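You operate a simulated robot arm through the tools that you are given. There is no shell and no other tool. Be economical: measure what you need, move in short steps, check, and stop when the job is done.

You are at the controls of a simulated robot arm. One attempt, no reset.

## Task
Put things in order on the long table. At the end: the blue china block (marked "5C") is on the orange saucer; the orange eyepiece from the long table stands on top of the white china canister (marked "5C"); the grey stone canister (marked "10C") stands where the teal paperweight stood; the teal paperweight stands where the blue china block stood; whatever was shut is shut again. Leave all else as you found it, and nothing knocked over.
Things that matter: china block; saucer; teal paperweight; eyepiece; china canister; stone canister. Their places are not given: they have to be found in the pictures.

Only the result counts: the job must be done as asked and must still hold three seconds after the hand-in. Knocking over, shifting, dropping, spilling or breaking anything else fails it.

## Robot
A 7-joint arm with a two-finger parallel gripper, fixed in place. Base frame: the origin is at the foot of the arm, x ahead of it, y to its left, z up; the work surface is at about z = 0. Units: mm, rad, N and s.
With the tool pointing down near the work surface it reaches from about 220 to 580 mm from the base axis. Its first joint turns from -1.152 to 1.152 rad. Payload 2.5 kg.
The TCP is the grasp point between the finger pads, 23 mm short of the fingertips. In the tool frame z runs along the fingers and y along their closing line. The gripper opens to 94 mm. The fingers are 38 mm wide and 10 mm thick; the gripper's body (54 by 96 mm) begins 39 mm behind the TCP.
Orientation is told as [roll, pitch, yaw] about the base's x, y, z axes, in that order, counted from this pose: with the fingers straight down and closing along the base's y, the tool's x points along the base's -x, its y along +y and its z along -z.

## Interface
- The arm moves only by the tool send_rows. Its argument "plan" is a list of rows, each a list of 7 numbers: the shift along the tool's x, y, z in mm, then the turn, a rotation vector about the tool's x, y, z in rad, then the gripper command, from -1 (shut) to 1 (fully open), values between in proportion. In form: [[tx, ty, tz, ax, ay, az, jaw], ...]. A call has 1 to 10 rows; each row is the pose to reach, as a shift and turn from the pose commanded when the call began, along the tool's axes at that moment. Each row takes 0.2 s and may step no farther than 50 mm and 0.15 rad from the row before; otherwise, or with a gripper value out of range, the whole call is refused. Where a pose cannot be reached the arm comes as near as it can. A force on the tool above 40 N (or 10 N above the force at the start of the call, whichever is more), or a blocked arm, ends the call early, and 0.2 s more pass. Each finger travels about 108 mm/s and halts on what it meets, pressing with about 39 N; the grip force reading is that of the motor and also rises with nothing between the fingers. The clock runs only during rows and for 0.2 s after the last one: add rows that repeat a pose to give the fingers time. The reply holds the time, the measured pose of the TCP, the force on the tool along the base axes, the opening and the grip force, in the units named above and with some noise.
- Cameras (640 x 400 px; columns grow to the right, rows downward): "scene" is fixed at [101, -395, 544.6]; the picture's right is [0.94, -0.35, 0.00], its down [-0.19, -0.51, -0.84] and it looks along [0.29, 0.78, -0.55] (base axes); focal length 310 px, centre (320, 200). "wrist" rides on the gripper at [-39, 0, -44] in the tool frame; the picture's right is [0.00, -1.00, 0.00], its down [0.97, 0.00, -0.24] and it looks along [0.24, 0.00, 0.97] (tool axes); focal length 218 px, centre (320, 200).
- capture(camera): a new picture of that camera. No time passes.
- pixel_to_xyz(camera, pixels): for up to 12 pixels [column, row] of the newest picture of that camera ("zoom" is the newest enlarged one), the place [x, y, z] in the base frame of the surface seen there, good to about 3 mm. No time passes.
- close_up(camera, box): a new picture of the part [left, top, right, bottom] of that camera's present view, enlarged. No time passes.
- job_done(): hands the job in; it is judged then, once.

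Go step by step. Measure first, check grasps and placings, and put right what went wrong. The budget is 80 turns and 46 pictures, counting those below and the enlarged ones. Unless the task says otherwise, let go and move clear before handing in, and close with one line.

The tools are called after "Request:" as name(argument=value, ...) on one line, values as JSON. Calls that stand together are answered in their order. send_rows: Moves the arm, as the interface text tells. Its arguments: {"type":"object","properties":{"plan":{"type":"array","items":{"type":"array","items":{"type":"number"}}}},"required":["plan"]} The other tools are called the same way: capture (camera) takes a picture; pixel_to_xyz (camera, pixels) gives the place of the surface under pixels of a picture; close_up (camera, box) takes an enlarged picture of a part of a camera's view; job_done () hands the job in.

At the start:

```text
clock: 0.0
eef_pos: [398.7, 216.9, 327.9]
tcp_rot: [0.0, 0.001, 0.0]
ft_force: [0.4, 0.3, 0.3]
opening: 93.9
grip_force: 0.0
```

scene: 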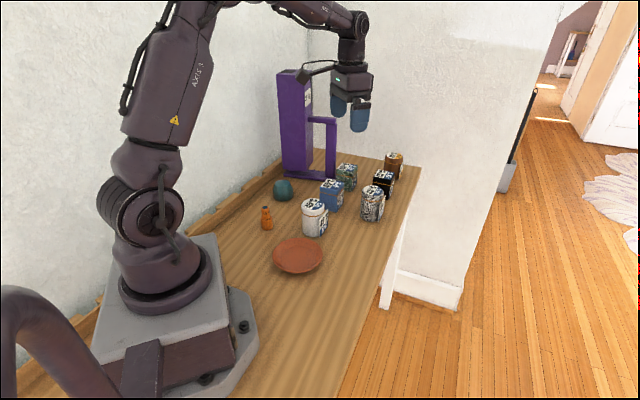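
wrist: 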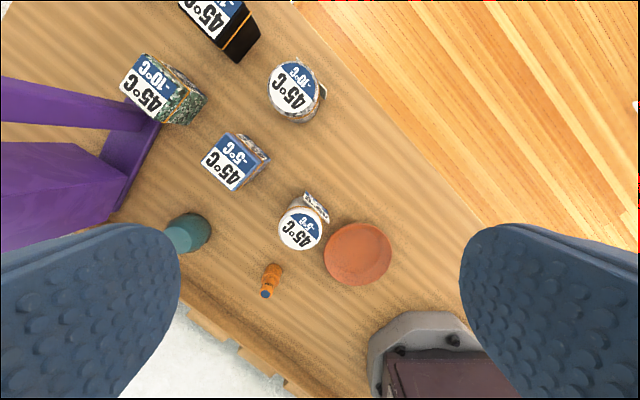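

The pictures show the saucer, canisters, blocks, eyepiece and paperweight; I'll enlarge the table to read the labels and measure.

Request:
close_up(camera="scene", box=[230, 140, 430, 280])

Request:
close_up(camera="wrist", box=[100, 0, 420, 310])

```text
2.86 times, centred on (330, 210) of scene
```

zoom: 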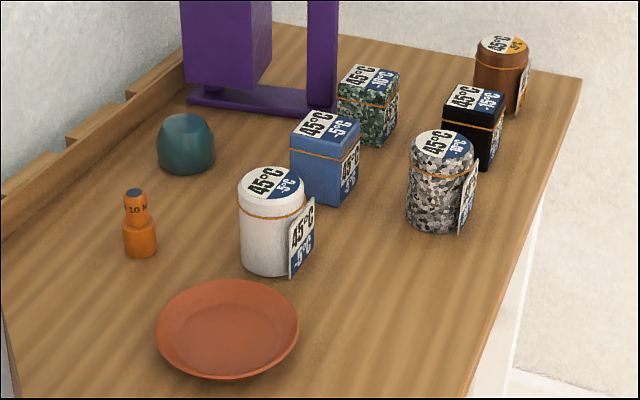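

```text
1.29 times, centred on (260, 155) of wrist
```

zoom: 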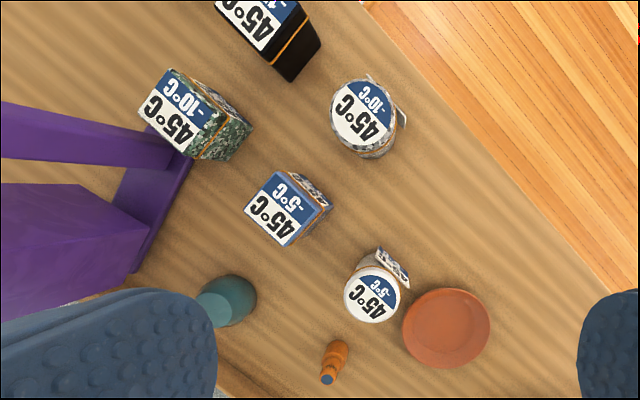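

The labels are clear: blue block -5C, white canister -5C, grey speckled canister -10C. Now I'll measure them.

Request:
pixel_to_xyz(camera="zoom", pixels=[[277, 172], [245, 209], [285, 246], [317, 209], [281, 209], [371, 295], [346, 295], [397, 295], [447, 328], [360, 114], [333, 114], [388, 114]])

Request:
pixel_to_xyz(camera="wrist", pixels=[[190, 232], [209, 231], [200, 215], [265, 293], [272, 275], [282, 268], [325, 255], [391, 255], [358, 223], [358, 285], [322, 207], [322, 95]])

Request:
close_up(camera="scene", box=[250, 160, 330, 240])

```text
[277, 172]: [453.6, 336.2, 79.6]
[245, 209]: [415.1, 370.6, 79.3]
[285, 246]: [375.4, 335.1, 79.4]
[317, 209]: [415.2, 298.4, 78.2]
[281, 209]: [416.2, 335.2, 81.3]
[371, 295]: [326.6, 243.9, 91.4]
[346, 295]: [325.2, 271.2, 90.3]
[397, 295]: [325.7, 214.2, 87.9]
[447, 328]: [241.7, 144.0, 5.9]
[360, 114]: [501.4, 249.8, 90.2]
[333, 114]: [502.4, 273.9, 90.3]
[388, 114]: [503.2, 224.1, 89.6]
```

```text
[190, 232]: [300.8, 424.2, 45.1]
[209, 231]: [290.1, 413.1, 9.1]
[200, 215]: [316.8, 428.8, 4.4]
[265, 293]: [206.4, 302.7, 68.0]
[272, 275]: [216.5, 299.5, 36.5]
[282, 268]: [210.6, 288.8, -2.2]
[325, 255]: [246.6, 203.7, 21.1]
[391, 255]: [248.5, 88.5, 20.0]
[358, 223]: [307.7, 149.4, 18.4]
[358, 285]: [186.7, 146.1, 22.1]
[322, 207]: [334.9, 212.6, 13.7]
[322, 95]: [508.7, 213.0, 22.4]
```

```text
5.00 times, centred on (290, 200) of scene
```

zoom: 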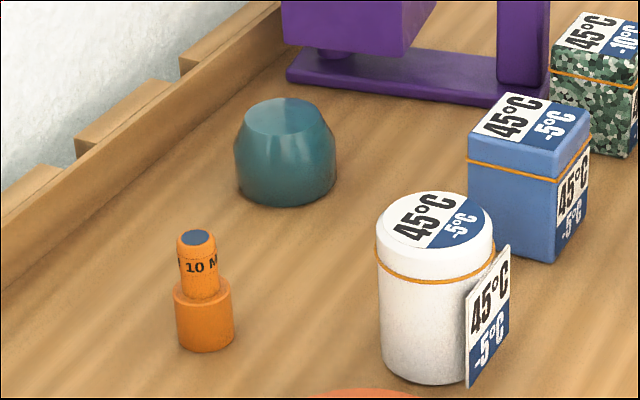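

Block is ~54 mm wide, rotated about 45°, centred near (415,335). Now I'll measure the paperweight and eyepiece outlines (zoom) and the purple stand.

Request:
pixel_to_xyz(camera="zoom", pixels=[[285, 118], [250, 118], [318, 118], [237, 170], [335, 170], [286, 190], [286, 160], [197, 237], [205, 345], [178, 330], [233, 330], [150, 220]])

Request:
pixel_to_xyz(camera="scene", pixels=[[281, 75], [298, 72], [311, 72], [285, 172], [302, 178], [330, 178], [330, 125], [310, 120], [346, 168], [340, 172], [355, 185], [390, 175]])

```text
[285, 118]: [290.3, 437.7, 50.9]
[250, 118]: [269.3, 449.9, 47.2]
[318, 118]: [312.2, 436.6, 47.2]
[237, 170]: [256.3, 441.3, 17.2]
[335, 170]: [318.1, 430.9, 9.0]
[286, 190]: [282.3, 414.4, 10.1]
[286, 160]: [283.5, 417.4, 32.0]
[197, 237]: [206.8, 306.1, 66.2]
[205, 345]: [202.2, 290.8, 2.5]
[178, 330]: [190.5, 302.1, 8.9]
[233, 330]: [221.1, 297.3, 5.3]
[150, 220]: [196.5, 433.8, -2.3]
```

```text
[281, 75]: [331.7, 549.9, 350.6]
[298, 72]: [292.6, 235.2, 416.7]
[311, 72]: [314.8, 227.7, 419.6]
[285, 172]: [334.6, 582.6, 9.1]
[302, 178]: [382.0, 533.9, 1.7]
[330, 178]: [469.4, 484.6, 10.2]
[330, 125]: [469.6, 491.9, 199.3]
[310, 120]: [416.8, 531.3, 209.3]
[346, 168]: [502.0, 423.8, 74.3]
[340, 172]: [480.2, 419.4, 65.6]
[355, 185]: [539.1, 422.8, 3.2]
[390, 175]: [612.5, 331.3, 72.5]
```

Block centre ≈ (415,335), paperweight ≈ (289,444), eyepiece ≈ (206,303). I'll move above the block with yaw +45° and look down.

Request:
send_rows(plan=[[-3, 20, 21, 0, 0, -0.131, 1], [-6, 40, 42, 0, 0, -0.262, 1], [-9, 60, 64, 0, 0, -0.393, 1], [-12, 79, 85, 0, 0, -0.524, 1], [-14, 99, 107, 0, 0, -0.654, 1], [-16.3, 118, 128, 0, 0, -0.785, 1], [-16.3, 118, 128, 0, 0, -0.785, 1]])

Request:
capture(camera="wrist")

```text
clock: 1.6
eef_pos: [412.7, 335.7, 200.6]
tcp_rot: [0.0, -0.001, 0.788]
ft_force: [-0.4, 0.1, 0.5]
opening: 93.9
grip_force: 0.0
```

```text
40 pictures are left
```

wrist: 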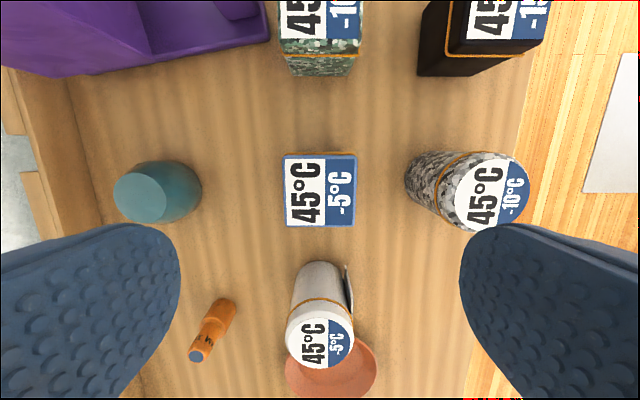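

Great view: block (283–357,155–227) is square to the tool. Measure block corners, paperweight, grey canister, rail.

Request:
pixel_to_xyz(camera="wrist", pixels=[[285, 157], [355, 157], [287, 226], [355, 226], [140, 193], [116, 193], [165, 193], [140, 175], [140, 214], [199, 185], [92, 150], [70, 150]])

Request:
pixel_to_xyz(camera="wrist", pixels=[[491, 195], [456, 195], [527, 195], [491, 162], [491, 226], [407, 172], [440, 230], [409, 190], [320, 337], [200, 352], [330, 375], [520, 130]])

```text
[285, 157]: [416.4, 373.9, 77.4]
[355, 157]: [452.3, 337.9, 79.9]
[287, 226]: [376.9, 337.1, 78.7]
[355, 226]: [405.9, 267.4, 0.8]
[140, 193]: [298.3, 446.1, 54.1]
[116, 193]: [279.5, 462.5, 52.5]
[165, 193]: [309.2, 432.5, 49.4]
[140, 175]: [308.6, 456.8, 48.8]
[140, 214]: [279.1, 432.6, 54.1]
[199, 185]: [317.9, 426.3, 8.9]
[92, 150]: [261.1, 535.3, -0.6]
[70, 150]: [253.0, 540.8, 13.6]
```

```text
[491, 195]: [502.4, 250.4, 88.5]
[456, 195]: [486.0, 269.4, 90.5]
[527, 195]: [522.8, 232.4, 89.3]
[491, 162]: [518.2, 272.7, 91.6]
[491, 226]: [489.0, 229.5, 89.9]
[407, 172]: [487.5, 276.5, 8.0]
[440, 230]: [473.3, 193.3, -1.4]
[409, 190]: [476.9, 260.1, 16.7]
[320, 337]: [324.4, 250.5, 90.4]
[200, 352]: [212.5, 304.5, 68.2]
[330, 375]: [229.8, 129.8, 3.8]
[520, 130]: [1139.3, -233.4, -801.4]
```

Block centre ≈ (415,336.5), side ~53, top z 79. Paperweight ≈ (293,446), grey canister ≈ (502.5,250.5). Descend on the block to TCP z≈46 and close.

Request:
send_rows(plan=[[-1.4, 0, 30, 0, 0, 0, 1], [-1.4, 0, 60, 0, 0, 0, 1], [-1.4, 0, 90, 0, 0, 0, 1], [-1.4, 0, 115, 0, 0, 0, 1], [-1.4, 0, 138, 0, 0, 0, 1], [-1.4, 0, 154, 0, 0, 0, 1], [-1.4, 0, 154, 0, 0, 0, 0.3], [-1.4, 0, 154, 0, 0, 0, -0.5], [-1.4, 0, 154, 0, 0, 0, -1], [-1.4, 0, 154, 0, 0, 0, -1]])

```text
clock: 3.8
eef_pos: [415.5, 335.1, 46.7]
tcp_rot: [0.0, 0.0, 0.784]
ft_force: [0.0, 0.0, 0.7]
opening: 57.8
grip_force: 38.6
```

Gripped at 57.8 mm. Lift straight up and check.

Request:
send_rows(plan=[[0, 0, -10, 0, 0, 0, -1], [0, 0, -35, 0, 0, 0, -1], [0, 0, -65, 0, 0, 0, -1], [0, 0, -95, 0, 0, 0, -1], [0, 0, -120, 0, 0, 0, -1], [0, 0, -130, 0, 0, 0, -1]])

Request:
capture(camera="wrist")

Request:
capture(camera="scene")

```text
clock: 5.2
eef_pos: [416.6, 333.2, 179.2]
tcp_rot: [0.0, 0.0, 0.785]
ft_force: [0.0, 0.0, -2.5]
opening: 57.7
grip_force: 38.9
```

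```text
39 pictures are left
```

wrist: 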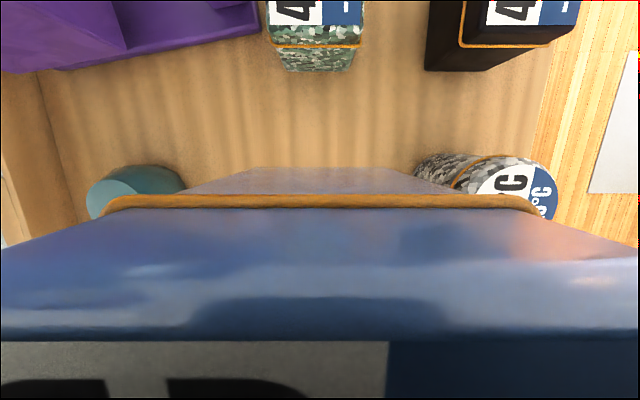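

```text
38 pictures are left
```

scene: 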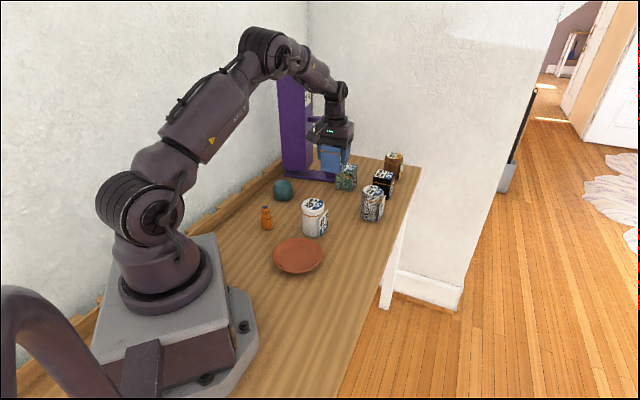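

Block held. Carry it over the saucer at (247,147) at height.

Request:
send_rows(plan=[[15, -1, 0, 0, 0, 0, -1], [45, -3, 0, 0, 0, 0, -1], [80, -5, 0, 0, 0, 0, -1], [115, -7, 0, 0, 0, 0, -1], [150, -9, 0, 0, 0, 0, -1], [185, -11, 0, 0, 0, 0, -1], [220, -13, 0, 0, 0, 0, -1], [243, -13.8, 0, 0, 0, 0, -1], [252.8, -13.8, 0, 0, 0, 0, -1], [252.8, -13.8, 0, 0, 0, 0, -1]])

Request:
close_up(camera="scene", box=[220, 140, 400, 290])

```text
clock: 7.4
eef_pos: [246.9, 148.4, 177.9]
tcp_rot: [-0.002, 0.0, 0.785]
ft_force: [1.0, -0.2, -2.2]
opening: 57.9
grip_force: 38.7
```

```text
2.67 times, centred on (310, 215) of scene
```

zoom: 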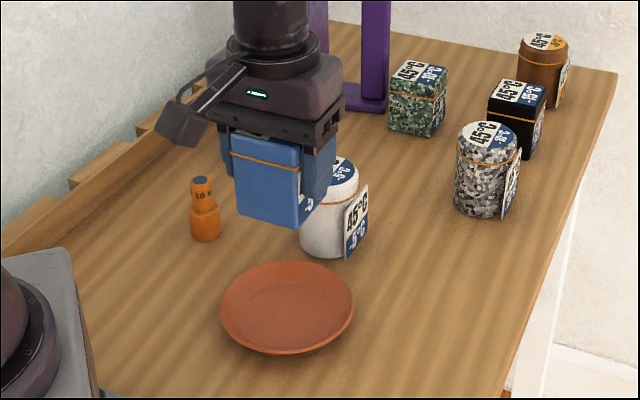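

Block is over the saucer. I'll check the bracket sticking out of the gripper at left (zoom 185,120) for clearances.

Request:
pixel_to_xyz(camera="zoom", pixels=[[175, 110], [185, 140], [205, 130], [240, 75], [268, 210], [235, 210], [298, 225], [289, 305], [222, 305], [352, 305], [289, 350], [289, 265]])

```text
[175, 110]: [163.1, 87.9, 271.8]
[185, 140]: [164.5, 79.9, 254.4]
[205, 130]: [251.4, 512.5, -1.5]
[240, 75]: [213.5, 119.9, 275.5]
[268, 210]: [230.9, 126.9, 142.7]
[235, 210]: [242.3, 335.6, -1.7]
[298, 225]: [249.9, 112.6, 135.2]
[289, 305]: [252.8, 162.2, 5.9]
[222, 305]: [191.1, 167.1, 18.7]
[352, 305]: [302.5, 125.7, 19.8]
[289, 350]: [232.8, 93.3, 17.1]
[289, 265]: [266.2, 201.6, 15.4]
```

The bracket sits ~104 mm along tool +x and 76 mm above TCP: no obstacle here. Lower the block toward the saucer.

Request:
send_rows(plan=[[0, 0.5, 20, 0, 0, 0, -1], [0, 0.5, 45, 0, 0, 0, -1], [0, 0.5, 70, 0, 0, 0, -1], [0, 0.5, 95, 0, 0, 0, -1], [0, 0.5, 110, 0, 0, 0, -1], [0, 0.5, 116, 0, 0, 0, -1], [0, 0.5, 118, 0, 0, 0, -1], [0, 0.5, 118, 0, 0, 0, -1]])

Request:
close_up(camera="scene", box=[250, 180, 350, 280])

```text
clock: 9.2
eef_pos: [245.7, 146.6, 59.9]
tcp_rot: [-0.001, 0.002, 0.785]
ft_force: [0.0, -0.3, -2.6]
opening: 57.6
grip_force: 39.0
```

```text
4.00 times, centred on (300, 230) of scene
```

zoom: 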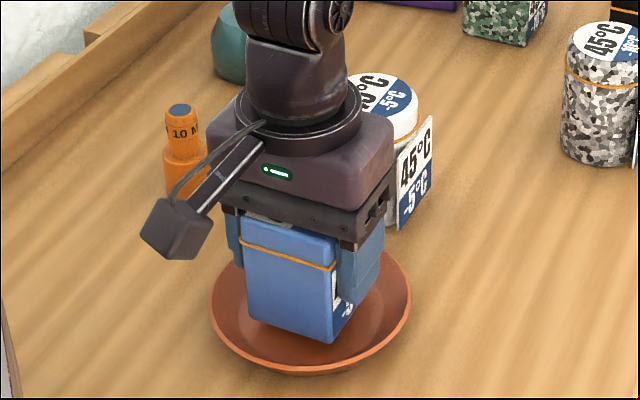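

Bottom is a few mm above the saucer floor. Lower in 1 mm steps until a load shows.

Request:
send_rows(plan=[[0, 0, 1, 0, 0, 0, -1], [0, 0, 2, 0, 0, 0, -1], [0, 0, 3, 0, 0, 0, -1], [0, 0, 4, 0, 0, 0, -1], [0, 0, 4, 0, 0, 0, -1]])

```text
clock: 10.4
eef_pos: [246.3, 146.3, 56.0]
tcp_rot: [-0.002, 0.002, 0.785]
ft_force: [-0.6, -0.9, -3.1]
opening: 57.8
grip_force: 38.7
```

Request:
send_rows(plan=[[0, 0, 1, 0, 0, 0, -1], [0, 0, 2, 0, 0, 0, -1], [0, 0, 3, 0, 0, 0, -1], [0, 0, 3, 0, 0, 0, -1]])

```text
clock: 11.4
eef_pos: [245.7, 145.7, 53.7]
tcp_rot: [0.0, 0.0, 0.786]
ft_force: [-0.4, -0.2, -3.6]
opening: 57.6
grip_force: 38.7
```

No load yet at z 53.7; continue down.

Request:
send_rows(plan=[[0, 0, 1, 0, 0, 0, -1], [0, 0, 2, 0, 0, 0, -1], [0, 0, 2, 0, 0, 0, -1]])

```text
clock: 12.2
eef_pos: [247.2, 147.0, 51.7]
tcp_rot: [0.0, -0.001, 0.787]
ft_force: [-2.7, -5.6, 33.1]
opening: 57.7
grip_force: 38.7
```

Contact at 33 N: seated. Ease 0.7 mm, open to ~76 mm, and lift away.

Request:
send_rows(plan=[[0, 0, -0.7, 0, 0, 0, -1], [0, 0, -0.7, 0, 0, 0, 0.3], [0, 0, -0.7, 0, 0, 0, 0.6], [0, 0, -0.7, 0, 0, 0, 0.6], [0, 0, -20, 0, 0, 0, 0.6], [0, 0, -55, 0, 0, 0, 0.6], [0, 0, -95, 0, 0, 0, 0.8], [0, 0, -135, 0, 0, 0, 1], [0, 0, -155, 0, 0, 0, 1]])

Request:
close_up(camera="scene", box=[220, 140, 400, 290])

```text
clock: 14.2
eef_pos: [245.7, 144.9, 204.4]
tcp_rot: [-0.001, 0.001, 0.786]
ft_force: [-1.0, -0.1, -1.3]
opening: 94.0
grip_force: 0.0
```

```text
2.67 times, centred on (310, 215) of scene
```

zoom: 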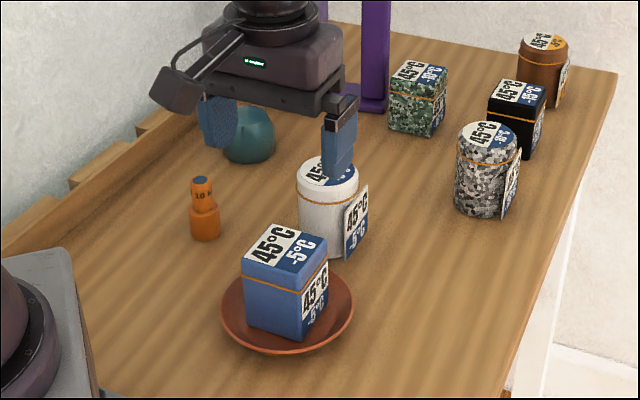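

Block sits on the saucer. Next, go above the paperweight and look.

Request:
send_rows(plan=[[-15, 11, 0, 0, 0, 0, 1], [-45, 33, 0, 0, 0, 0, 1], [-78, 57, 0, 0, 0, 0, 1], [-111, 81, 0, 0, 0, 0, 1], [-144, 105, 0, 0, 0, 0, 1], [-177, 129, 0, 0, 0, 0, 1], [-210, 153, 0, 0, 0, 0, 1], [-235, 172, 0, 0, 0, 0, 1], [-243.9, 178.5, 0, 0, 0, 0, 1], [-243.9, 178.5, 0, 0, 0, 0, 1]])

Request:
capture(camera="wrist")

Request:
capture(camera="scene")

```text
clock: 16.4
eef_pos: [292.0, 445.8, 204.3]
tcp_rot: [0.0, 0.0, 0.785]
ft_force: [0.8, -0.4, -0.6]
opening: 94.1
grip_force: 0.1
```

```text
34 pictures are left
```

wrist: 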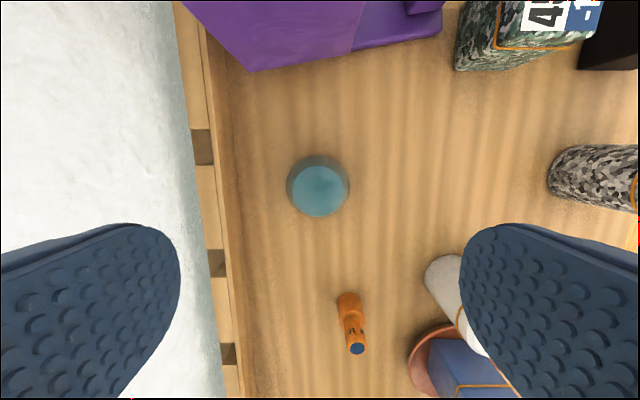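

```text
33 pictures are left
```

scene: 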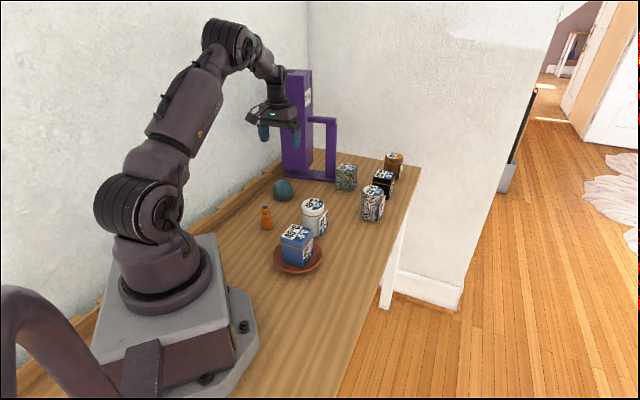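

Paperweight at (318,188) top; measure its edges, the rail, wall and purple stand edge.

Request:
pixel_to_xyz(camera="wrist", pixels=[[295, 190], [342, 190], [319, 168], [319, 212], [288, 185], [348, 185], [318, 157], [240, 190], [215, 190], [195, 190], [248, 70], [355, 50]])

Request:
close_up(camera="wrist", box=[270, 130, 370, 230])

```text
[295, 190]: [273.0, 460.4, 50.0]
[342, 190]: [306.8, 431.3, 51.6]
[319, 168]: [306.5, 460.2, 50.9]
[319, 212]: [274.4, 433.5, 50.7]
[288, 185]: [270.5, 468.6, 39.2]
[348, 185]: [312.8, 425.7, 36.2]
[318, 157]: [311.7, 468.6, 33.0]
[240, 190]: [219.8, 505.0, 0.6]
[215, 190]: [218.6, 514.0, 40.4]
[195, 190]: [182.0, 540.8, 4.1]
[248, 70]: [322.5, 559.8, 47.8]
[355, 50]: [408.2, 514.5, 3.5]
```

```text
4.00 times, centred on (320, 180) of wrist
```

zoom: 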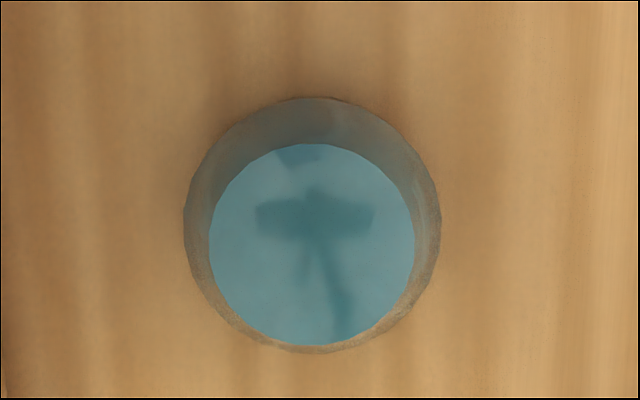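

Paperweight centre ≈ (291,446.5), ~61 mm wide, top z 51; rail 91 mm away. Descend to z≈28 and close.

Request:
send_rows(plan=[[0.8, 1.2, 30, 0, 0, 0, 1], [0.8, 1.2, 65, 0, 0, 0, 1], [0.8, 1.2, 100, 0, 0, 0, 1], [0.8, 1.2, 130, 0, 0, 0, 1], [0.8, 1.2, 155, 0, 0, 0, 1], [0.8, 1.2, 170, 0, 0, 0, 1], [0.8, 1.2, 176, 0, 0, 0, 1], [0.8, 1.2, 176, 0, 0, 0, 0.4], [0.8, 1.2, 176, 0, 0, 0, -0.3], [0.8, 1.2, 176, 0, 0, 0, -0.8]])

```text
clock: 18.6
eef_pos: [291.6, 445.1, 28.5]
tcp_rot: [-0.001, 0.002, 0.785]
ft_force: [-1.1, 1.0, 0.2]
opening: 65.2
grip_force: 38.8
```

Gripped at 65.2 mm. Lift gently.

Request:
send_rows(plan=[[0, 0, 0, 0, 0, 0, -1], [0, 0, -5, 0, 0, 0, -1], [0, 0, -20, 0, 0, 0, -1], [0, 0, -45, 0, 0, 0, -1], [0, 0, -75, 0, 0, 0, -1], [0, 0, -105, 0, 0, 0, -1], [0, 0, -130, 0, 0, 0, -1]])

Request:
close_up(camera="scene", box=[220, 80, 400, 230])

```text
clock: 20.2
eef_pos: [290.4, 446.2, 158.9]
tcp_rot: [-0.001, -0.001, 0.786]
ft_force: [0.7, 0.6, -4.3]
opening: 65.2
grip_force: 40.1
```

```text
2.67 times, centred on (310, 155) of scene
```

zoom: 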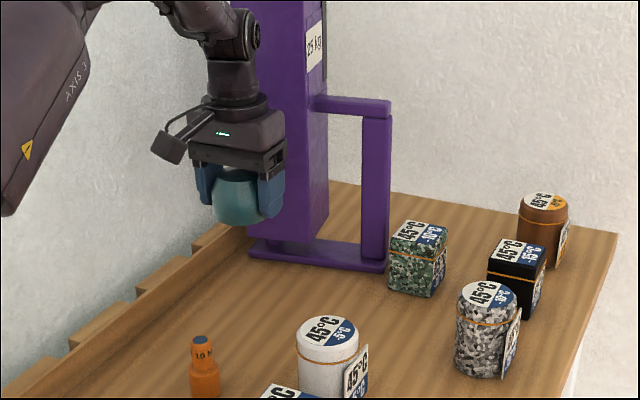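

Paperweight held. Carry to the block's old place (415,336.5) and lower to 4 mm above.

Request:
send_rows(plan=[[-1, -15, 0, 0, 0, 0, -1], [-3, -50, 0, 0, 0, 0, -1], [-5, -90, 0, 0, 0, 0, -1], [-8, -130, 0, 0, 0, 0, -1], [-9.6, -155, 0, 0, 0, 0, -1], [-9.6, -164.9, 0, 0, 0, 0, -1], [-9.6, -164.9, 40, 0, 0, 0, -1], [-9.6, -164.9, 80, 0, 0, 0, -1], [-9.6, -164.9, 112, 0, 0, 0, -1], [-9.6, -164.9, 126, 0, 0, 0, -1]])

Request:
send_rows(plan=[[0, 0, 1, 0, 0, 0, -1], [0, 0, 2, 0, 0, 0, -1], [0, 0, 3, 0, 0, 0, -1], [0, 0, 3.5, 0, 0, 0, -1], [0, 0, 3.5, 0, 0, 0, -1]])

```text
clock: 22.4
eef_pos: [414.9, 336.3, 34.4]
tcp_rot: [-0.001, -0.001, 0.784]
ft_force: [-0.8, 0.1, -3.9]
opening: 65.1
grip_force: 39.3
```

```text
clock: 23.6
eef_pos: [413.8, 335.3, 30.3]
tcp_rot: [0.0, 0.0, 0.784]
ft_force: [-1.0, -0.8, -3.2]
opening: 65.2
grip_force: 38.6
```

Still no load at z≈30; go on down in small steps.

Request:
send_rows(plan=[[0, 0, 0.8, 0, 0, 0, -1], [0, 0, 1.5, 0, 0, 0, -1], [0, 0, 1.5, 0, 0, 0, -1]])

```text
clock: 24.4
eef_pos: [413.5, 336.8, 29.4]
tcp_rot: [-0.002, 0.002, 0.786]
ft_force: [-3.7, -4.2, 9.1]
opening: 65.2
grip_force: 39.0
```

Contact (9 N). Release and rise.

Request:
send_rows(plan=[[0, 0, 0, 0, 0, 0, 0.45], [0, 0, 0, 0, 0, 0, 0.7], [0, 0, 0, 0, 0, 0, 1], [0, 0, -15, 0, 0, 0, 1], [0, 0, -50, 0, 0, 0, 1], [0, 0, -90, 0, 0, 0, 1], [0, 0, -130, 0, 0, 0, 1], [0, 0, -165, 0, 0, 0, 1], [0, 0, -175, 0, 0, 0, 1]])

Request:
capture(camera="wrist")

Request:
pixel_to_xyz(camera="wrist", pixels=[[295, 190], [342, 190], [319, 168], [319, 212]])

```text
clock: 26.4
eef_pos: [414.3, 336.1, 203.0]
tcp_rot: [-0.002, 0.001, 0.786]
ft_force: [-0.1, 0.0, -1.2]
opening: 93.7
grip_force: 0.2
```

```text
30 pictures are left
```

wrist: 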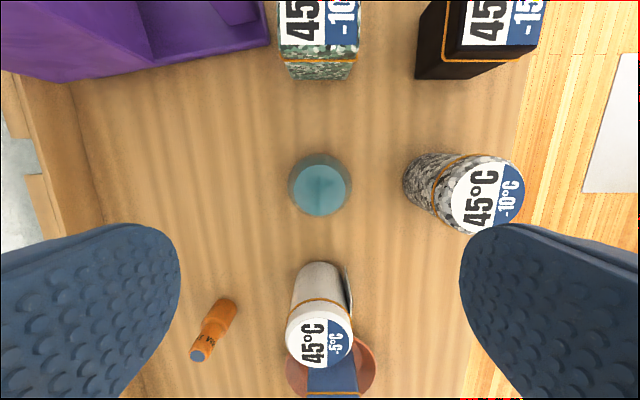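

```text
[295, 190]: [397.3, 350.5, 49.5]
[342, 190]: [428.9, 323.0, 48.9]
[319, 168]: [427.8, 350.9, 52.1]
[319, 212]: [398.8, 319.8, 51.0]
```

Paperweight is centred at ≈(413,336): good. Now go over the grey canister, turning to yaw -45° so that the fingers avoid its side tag.

Request:
send_rows(plan=[[0, -12, 0, 0, 0, 0.14, 1], [0, -26, 0, 0, 0, 0.28, 1], [0, -40, 0, 0, 0, 0.42, 1], [0, -54, 0, 0, 0, 0.56, 1], [0, -68, 0, 0, 0, 0.7, 1], [0, -82, 0, 0, 0, 0.84, 1], [0, -96, 0, 0, 0, 0.98, 1], [-1, -108, 0, 0, 0, 1.12, 1], [-1, -116, 0, 0, 0, 1.26, 1], [-1, -119.7, 0, 0, 0, 1.4, 1]])

Request:
send_rows(plan=[[0, 0, 0, 0, 0, 0.1, 1], [0, 0, 0, 0, 0, 0.1708, 1], [0, 0, 0, 0, 0, 0.1708, 1]])

Request:
capture(camera="wrist")

Request:
close_up(camera="scene", box=[300, 80, 440, 240])

```text
clock: 28.6
eef_pos: [500.7, 251.6, 203.3]
tcp_rot: [0.0, 0.001, -0.617]
ft_force: [-0.8, 0.4, 0.6]
opening: 93.8
grip_force: 0.1
```

```text
clock: 29.4
eef_pos: [500.8, 252.1, 203.4]
tcp_rot: [-0.001, -0.001, -0.788]
ft_force: [0.1, -0.4, 0.3]
opening: 93.9
grip_force: 0.0
```

```text
29 pictures are left
```

wrist: 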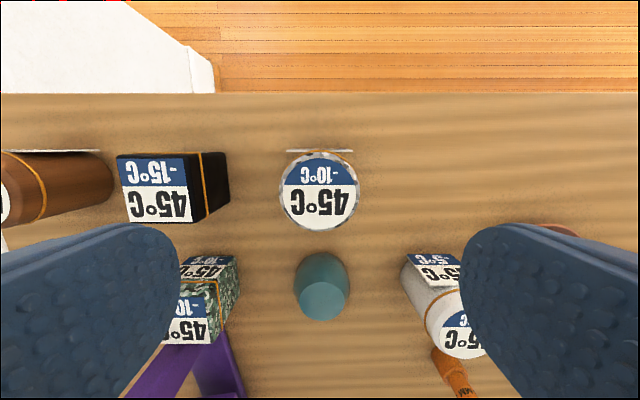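

```text
2.50 times, centred on (370, 160) of scene
```

zoom: 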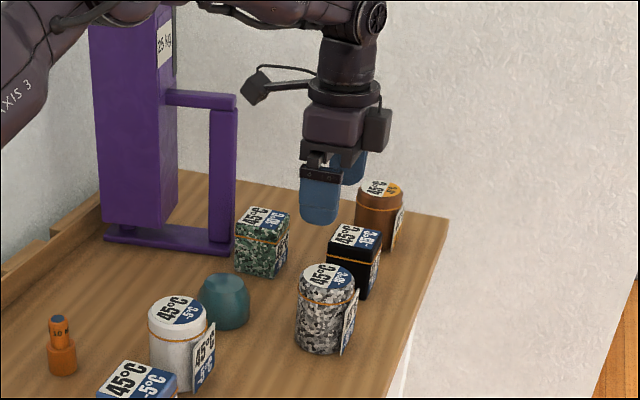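

The tag is at the top edge (292–352,151), clear of the fingers at left and right. Measure centre, tag and the black block's near face.

Request:
pixel_to_xyz(camera="wrist", pixels=[[280, 192], [357, 192], [320, 160], [320, 227], [295, 151], [349, 151], [226, 190], [206, 190], [338, 300], [310, 300]])

```text
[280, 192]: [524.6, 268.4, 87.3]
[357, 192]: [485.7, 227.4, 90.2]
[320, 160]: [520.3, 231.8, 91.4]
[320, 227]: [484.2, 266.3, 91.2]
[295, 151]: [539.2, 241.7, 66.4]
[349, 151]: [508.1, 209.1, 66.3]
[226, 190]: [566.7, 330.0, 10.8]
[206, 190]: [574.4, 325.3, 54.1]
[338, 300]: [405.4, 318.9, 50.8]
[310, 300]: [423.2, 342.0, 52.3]
```

Canister centre ≈ (503,249.5), top z 91, Ø~56. Descend to z≈57 and close.

Request:
send_rows(plan=[[0, 0, 30, 0, 0, 0, 1], [0, 0, 65, 0, 0, 0, 1], [0, 0, 100, 0, 0, 0, 1], [0, 0, 125, 0, 0, 0, 1], [0, 0, 140, 0, 0, 0, 1], [0, 0, 145, 0, 0, 0, 1], [0, 0, 145, 0, 0, 0, 0.4], [0, 0, 145, 0, 0, 0, -0.3], [0, 0, 145, 0, 0, 0, -1], [0, 0, 145, 0, 0, 0, -1]])

```text
clock: 31.6
eef_pos: [498.7, 253.4, 59.3]
tcp_rot: [0.001, 0.001, -0.784]
ft_force: [0.3, 0.2, 0.3]
opening: 61.4
grip_force: 39.3
```

Request:
send_rows(plan=[[0, 0, -4, 0, 0, 0, -1], [0, 0, -15, 0, 0, 0, -1], [0, 0, -40, 0, 0, 0, -1], [0, 0, -70, 0, 0, 0, -1], [0, 0, -105, 0, 0, 0, -1], [0, 0, -130, 0, 0, 0, -1], [0, 0, -135, 0, 0, 0, -1]])

Request:
close_up(camera="scene", box=[300, 80, 440, 240])

```text
clock: 33.2
eef_pos: [500.6, 252.7, 194.7]
tcp_rot: [0.001, -0.001, -0.786]
ft_force: [0.6, 0.0, -4.2]
opening: 61.3
grip_force: 38.8
```

```text
2.50 times, centred on (370, 160) of scene
```

zoom: 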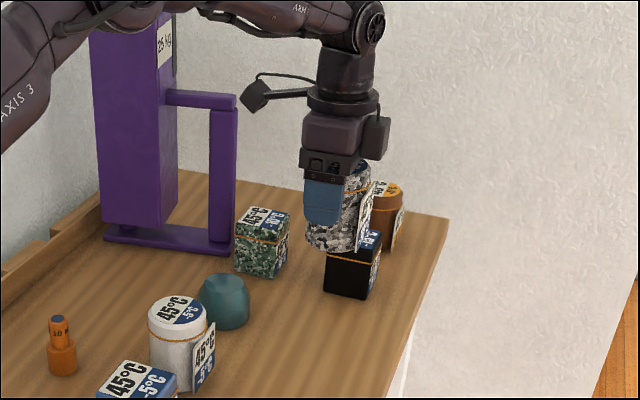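

Canister held. Carry to the paperweight's old place (291.3,446.3), turning to yaw 0 en route to keep the bracket off the wall.

Request:
send_rows(plan=[[12, 0, 0, 0, 0, -0.05, -1], [42, -2, 0, 0, 0, -0.15, -1], [78, -4, 0, 0, 0, -0.25, -1], [114, -6, 0, 0, 0, -0.35, -1], [150, -8, 0, 0, 0, -0.45, -1], [186, -9, 0, 0, 0, -0.55, -1], [222, -10, 0, 0, 0, -0.65, -1], [256, -12, 0, 0, 0, -0.74, -1], [280, -13.7, 0, 0, 0, -0.785, -1], [287.6, -13.7, 0, 0, 0, -0.785, -1]])

Request:
capture(camera="wrist")

Request:
close_up(camera="scene", box=[220, 80, 400, 230])

```text
clock: 35.4
eef_pos: [286.2, 445.8, 192.6]
tcp_rot: [-0.001, 0.001, 0.002]
ft_force: [0.2, 0.2, -3.1]
opening: 61.4
grip_force: 38.3
```

```text
26 pictures are left
```

wrist: 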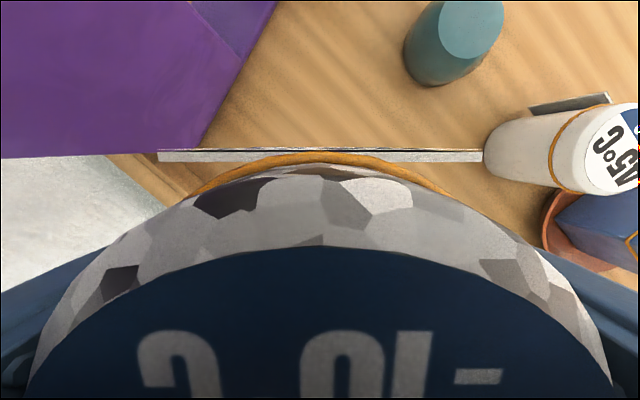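

```text
2.67 times, centred on (310, 155) of scene
```

zoom: 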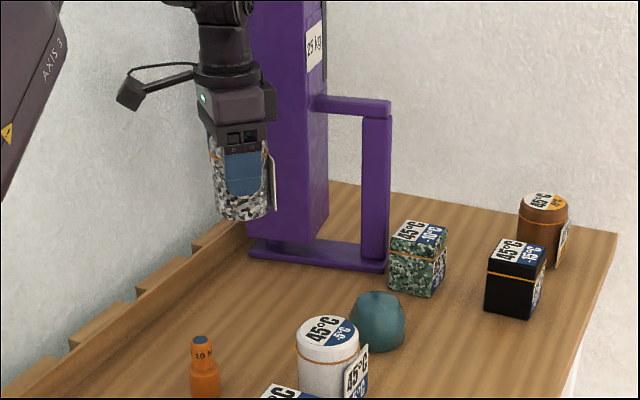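

Clear all round. Lower to ~4 mm above the table.

Request:
send_rows(plan=[[0, 0, 20, 0, 0, 0, -1], [0, 0, 50, 0, 0, 0, -1], [0, 0, 80, 0, 0, 0, -1], [0, 0, 107, 0, 0, 0, -1], [0, 0, 125, 0, 0, 0, -1], [0, 0, 131, 0, 0, 0, -1], [0, 0, 132.5, 0, 0, 0, -1], [0, 0, 134, 0, 0, 0, -1], [0, 0, 134, 0, 0, 0, -1]])

Request:
send_rows(plan=[[0, 0, 0.8, 0, 0, 0, -1], [0, 0, 1.3, 0, 0, 0, -1], [0, 0, 1.3, 0, 0, 0, -1]])

```text
clock: 37.4
eef_pos: [286.8, 445.8, 60.7]
tcp_rot: [0.001, -0.001, -0.001]
ft_force: [-0.4, -0.4, -4.5]
opening: 61.3
grip_force: 39.4
```

```text
clock: 38.2
eef_pos: [287.0, 446.1, 58.1]
tcp_rot: [0.0, -0.001, 0.001]
ft_force: [-0.7, -3.5, 3.9]
opening: 61.1
grip_force: 38.4
```

Load has moved onto the table. Release and rise.

Request:
send_rows(plan=[[0, 0, 0.3, 0, 0, 0, 0.35], [0, 0, 0.3, 0, 0, 0, 0.65], [0, 0, 0.3, 0, 0, 0, 1], [0, 0, -15, 0, 0, 0, 1], [0, 0, -50, 0, 0, 0, 1], [0, 0, -90, 0, 0, 0, 1], [0, 0, -130, 0, 0, 0, 1], [0, 0, -145, 0, 0, 0, 1]])

Request:
capture(camera="wrist")

Request:
pixel_to_xyz(camera="wrist", pixels=[[282, 192], [355, 192], [320, 160], [320, 225]])

```text
clock: 40.0
eef_pos: [286.7, 444.3, 202.8]
tcp_rot: [0.001, 0.001, 0.0]
ft_force: [-0.3, -0.7, -0.9]
opening: 94.0
grip_force: 0.0
```

```text
24 pictures are left
```

wrist: 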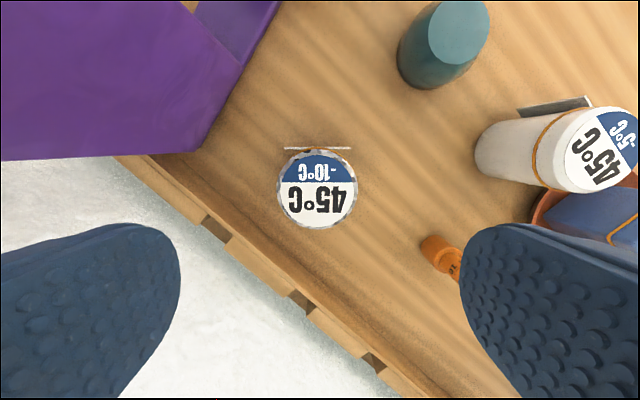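

```text
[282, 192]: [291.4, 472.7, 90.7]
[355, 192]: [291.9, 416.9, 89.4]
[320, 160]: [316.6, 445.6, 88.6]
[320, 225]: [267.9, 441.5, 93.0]
```

Grey canister stands at ≈(292,445). Next move above the eyepiece.

Request:
send_rows(plan=[[8, -15, 0, 0, 0, 0, 1], [22, -40, 0, 0, 0, 0, 1], [40, -73, 0, 0, 0, 0, 1], [58, -106, 0, 0, 0, 0, 1], [73, -134, 0, 0, 0, 0, 1], [78, -143, 0, 0, 0, 0, 1], [78, -143, 0, 0, 0, 0, 1]])

Request:
capture(camera="wrist")

```text
clock: 41.6
eef_pos: [208.8, 302.7, 204.8]
tcp_rot: [0.001, -0.001, 0.0]
ft_force: [-0.8, 0.1, -0.4]
opening: 94.0
grip_force: 0.1
```

```text
23 pictures are left
```

wrist: 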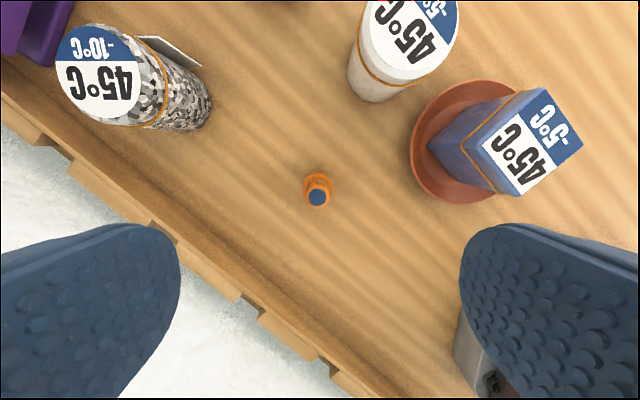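

Request:
close_up(camera="wrist", box=[280, 150, 360, 230])

Request:
pixel_to_xyz(camera="wrist", pixels=[[318, 198], [308, 196], [327, 196], [318, 190], [318, 207], [362, 25], [456, 25], [408, 75], [408, 4], [408, 40]])

Request:
pixel_to_xyz(camera="zoom", pixels=[[295, 300], [205, 280], [410, 290], [300, 370], [300, 195], [420, 270]])

```text
5.00 times, centred on (320, 190) of wrist
```

zoom: 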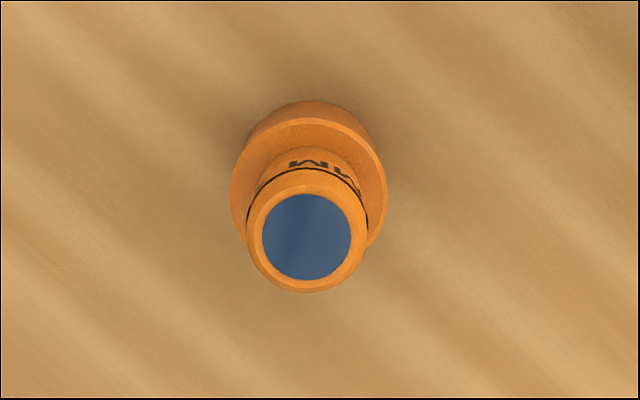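

```text
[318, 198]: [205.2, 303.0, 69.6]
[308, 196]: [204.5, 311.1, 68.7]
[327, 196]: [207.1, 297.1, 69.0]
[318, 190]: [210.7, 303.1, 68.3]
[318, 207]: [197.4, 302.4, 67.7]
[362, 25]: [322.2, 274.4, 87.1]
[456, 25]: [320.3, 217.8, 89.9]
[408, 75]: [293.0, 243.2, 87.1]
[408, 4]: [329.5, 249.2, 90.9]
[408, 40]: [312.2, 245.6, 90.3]
```

```text
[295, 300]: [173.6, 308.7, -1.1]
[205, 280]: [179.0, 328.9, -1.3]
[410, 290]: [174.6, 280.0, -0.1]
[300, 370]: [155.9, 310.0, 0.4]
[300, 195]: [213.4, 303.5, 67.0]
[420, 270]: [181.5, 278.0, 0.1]
```

Eyepiece centre ≈ (205.5,303), top z 69. Descend to z≈37 and close on its base part.

Request:
send_rows(plan=[[3.5, 0, 30, 0, 0, 0, 1], [3.5, 0, 65, 0, 0, 0, 1], [3.5, 0, 100, 0, 0, 0, 1], [3.5, 0, 135, 0, 0, 0, 1], [3.5, 0, 157, 0, 0, 0, 1], [3.5, 0, 165, 0, 0, 0, 1], [3.5, 0, 165, 0, 0, 0, 0.3], [3.5, 0, 165, 0, 0, 0, -0.3], [3.5, 0, 165, 0, 0, 0, -1], [3.5, 0, 165, 0, 0, 0, -1]])

Request:
close_up(camera="scene", box=[220, 140, 400, 290])

```text
clock: 43.8
eef_pos: [205.1, 302.4, 37.6]
tcp_rot: [-0.002, 0.0, 0.0]
ft_force: [0.1, 0.0, -0.2]
opening: 30.8
grip_force: 39.3
```

```text
2.67 times, centred on (310, 215) of scene
```

zoom: 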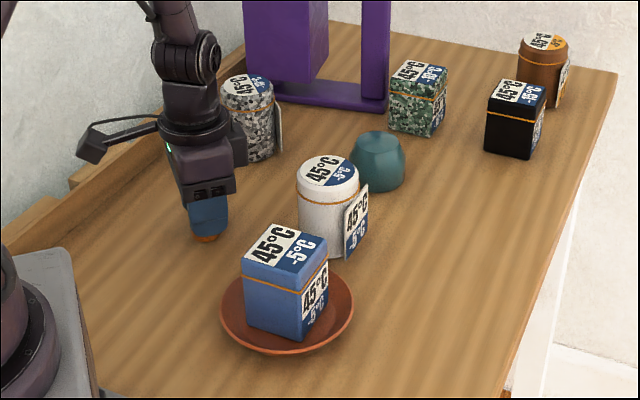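

Gripped (30.8 mm). Lift and move halfway toward the white canister to measure its top centre.

Request:
send_rows(plan=[[0, 0, -8, 0, 0, 0, -1], [0, 0, -35, 0, 0, 0, -1], [0, 0, -75, 0, 0, 0, -1], [0, 0, -115, 0, 0, 0, -1], [0, 0, -145, 0, 0, 0, -1], [0, 0, -160, 0, 0, 0, -1], [-15, -20, -160, 0, 0, 0, -1], [-32, -45, -160, 0, 0, 0, -1], [-40, -58, -160, 0, 0, 0, -1], [-40, -58, -160, 0, 0, 0, -1]])

Request:
capture(camera="wrist")

```text
clock: 46.0
eef_pos: [245.1, 244.7, 198.3]
tcp_rot: [-0.002, 0.0, 0.002]
ft_force: [-0.4, -0.2, -0.8]
opening: 30.9
grip_force: 38.5
```

```text
20 pictures are left
```

wrist: 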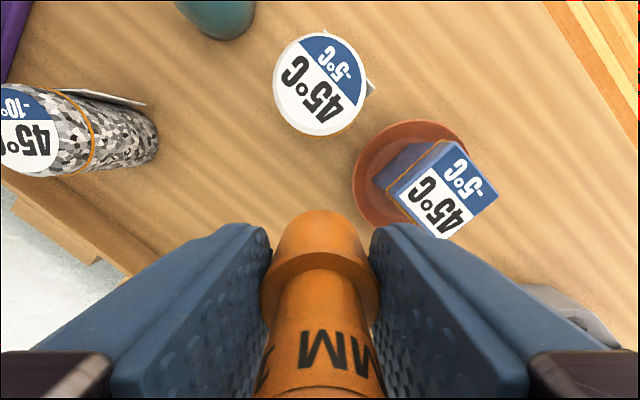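

Canister lid is seen at (322,84); measure its edges.

Request:
pixel_to_xyz(camera="wrist", pixels=[[276, 84], [364, 84], [320, 36], [320, 130], [290, 50], [352, 118], [352, 50], [288, 118], [320, 84]])

Request:
close_up(camera="wrist", box=[250, 20, 400, 150])

```text
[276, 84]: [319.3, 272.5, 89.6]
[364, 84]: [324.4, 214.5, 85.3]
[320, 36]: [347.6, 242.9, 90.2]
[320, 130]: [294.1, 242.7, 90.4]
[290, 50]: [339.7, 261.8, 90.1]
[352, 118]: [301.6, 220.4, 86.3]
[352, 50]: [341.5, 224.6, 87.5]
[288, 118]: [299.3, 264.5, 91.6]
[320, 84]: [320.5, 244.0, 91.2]
```

```text
3.08 times, centred on (325, 85) of wrist
```

zoom: 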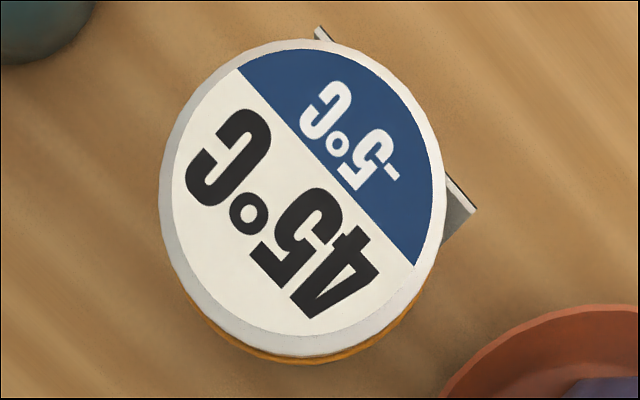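

Lid centre ≈ (322,243.5), z 91. Move over and lower to ~4 mm above the lid.

Request:
send_rows(plan=[[-12, 0, 0, 0, 0, 0, -1], [-38, -1, 0, 0, 0, 0, -1], [-64, -1.8, 0, 0, 0, 0, -1], [-76.5, -1.8, 0, 0, 0, 0, -1], [-76.5, -1.8, 0, 0, 0, 0, -1], [-76.5, -1.8, 20, 0, 0, 0, -1], [-76.5, -1.8, 42, 0, 0, 0, -1], [-76.5, -1.8, 58, 0, 0, 0, -1], [-76.5, -1.8, 64.5, 0, 0, 0, -1], [-76.5, -1.8, 64.5, 0, 0, 0, -1]])

Request:
close_up(camera="scene", box=[270, 140, 370, 240])

```text
clock: 48.2
eef_pos: [321.6, 242.7, 133.9]
tcp_rot: [0.001, 0.0, -0.001]
ft_force: [0.4, 0.3, 0.4]
opening: 30.9
grip_force: 38.8
```

```text
4.00 times, centred on (320, 190) of scene
```

zoom: 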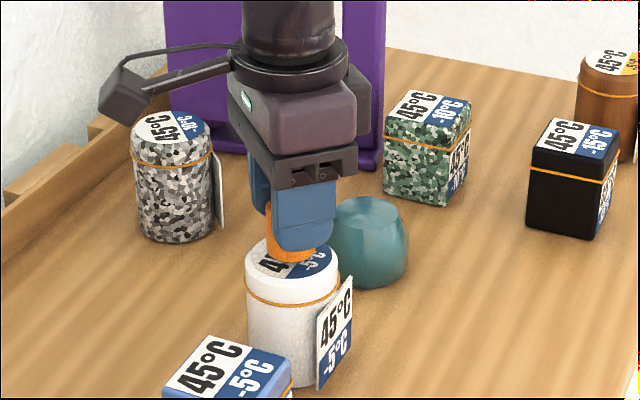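

Just above the lid; lower in small steps until contact.

Request:
send_rows(plan=[[0, 0, 1, 0, 0, 0, -1], [0, 0, 2, 0, 0, 0, -1], [0, 0, 3, 0, 0, 0, -1], [0, 0, 3, 0, 0, 0, -1]])

```text
clock: 49.2
eef_pos: [321.1, 242.6, 129.8]
tcp_rot: [-0.001, 0.001, -0.001]
ft_force: [-0.8, 0.4, -0.1]
opening: 31.3
grip_force: 39.4
```

Request:
send_rows(plan=[[0, 0, 0.6, 0, 0, 0, -1], [0, 0, 1.2, 0, 0, 0, -1], [0, 0, 1.2, 0, 0, 0, -1]])

```text
clock: 50.0
eef_pos: [323.1, 243.7, 128.8]
tcp_rot: [0.0, -0.001, 0.001]
ft_force: [0.1, 0.4, -0.1]
opening: 31.1
grip_force: 39.4
```

Request:
send_rows(plan=[[0, 0, 0.6, 0, 0, 0, -1], [0, 0, 1.0, 0, 0, 0, -1], [0, 0, 1.0, 0, 0, 0, -1]])

```text
clock: 50.8
eef_pos: [320.5, 243.1, 128.5]
tcp_rot: [-0.001, 0.001, -0.001]
ft_force: [0.7, 0.0, -1.5]
opening: 30.8
grip_force: 38.9
```

No load yet; continue.

Request:
send_rows(plan=[[0, 0, 0.5, 0, 0, 0, -1], [0, 0, 1.0, 0, 0, 0, -1], [0, 0, 1.0, 0, 0, 0, -1]])

```text
clock: 51.6
eef_pos: [322.5, 242.7, 128.3]
tcp_rot: [0.001, 0.0, 0.001]
ft_force: [-1.6, -0.8, 5.5]
opening: 30.9
grip_force: 39.5
```

Contact (5.5 N). Open and rise straight up.

Request:
send_rows(plan=[[0, 0, 0, 0, 0, 0, -0.25], [0, 0, 0, 0, 0, 0, 0.1], [0, 0, 0, 0, 0, 0, 0.4], [0, 0, 0, 0, 0, 0, 0.4], [0, 0, -15, 0, 0, 0, 0.4], [0, 0, -45, 0, 0, 0, 0.4], [0, 0, -80, 0, 0, 0, 0.6], [0, 0, -115, 0, 0, 0, 1], [0, 0, -130, 0, 0, 0, 1]])

Request:
capture(camera="wrist")

Request:
close_up(camera="scene", box=[230, 140, 430, 280])

```text
clock: 53.6
eef_pos: [321.0, 242.5, 257.7]
tcp_rot: [0.0, -0.001, 0.0]
ft_force: [0.6, 0.5, 0.1]
opening: 93.9
grip_force: 0.0
```

```text
17 pictures are left
```

wrist: 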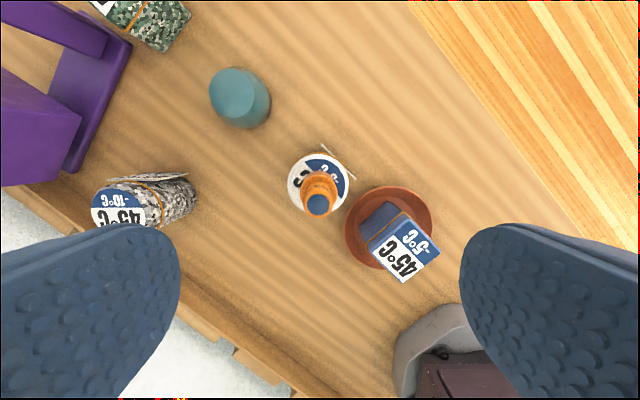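

```text
2.86 times, centred on (330, 210) of scene
```

zoom: 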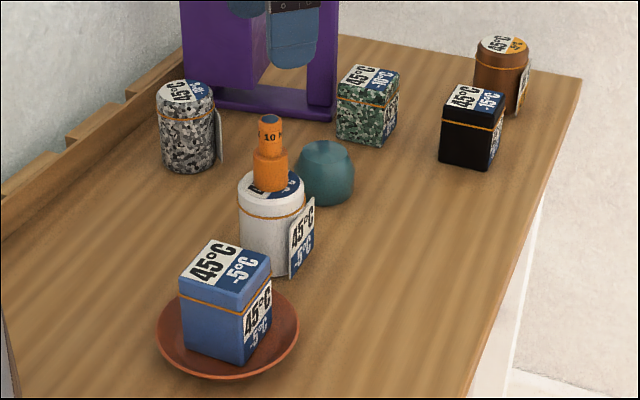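

The eyepiece stands upright on the white canister, the block is on the saucer, and the grey canister and paperweight are in their new places. Nothing was opened, nothing is knocked over, and the arm is clear, so I'm handing in.

Request:
job_done()

```text
The job is handed in.
```

The job is handed in: all four items are in their new places and the last pictures show everything upright.
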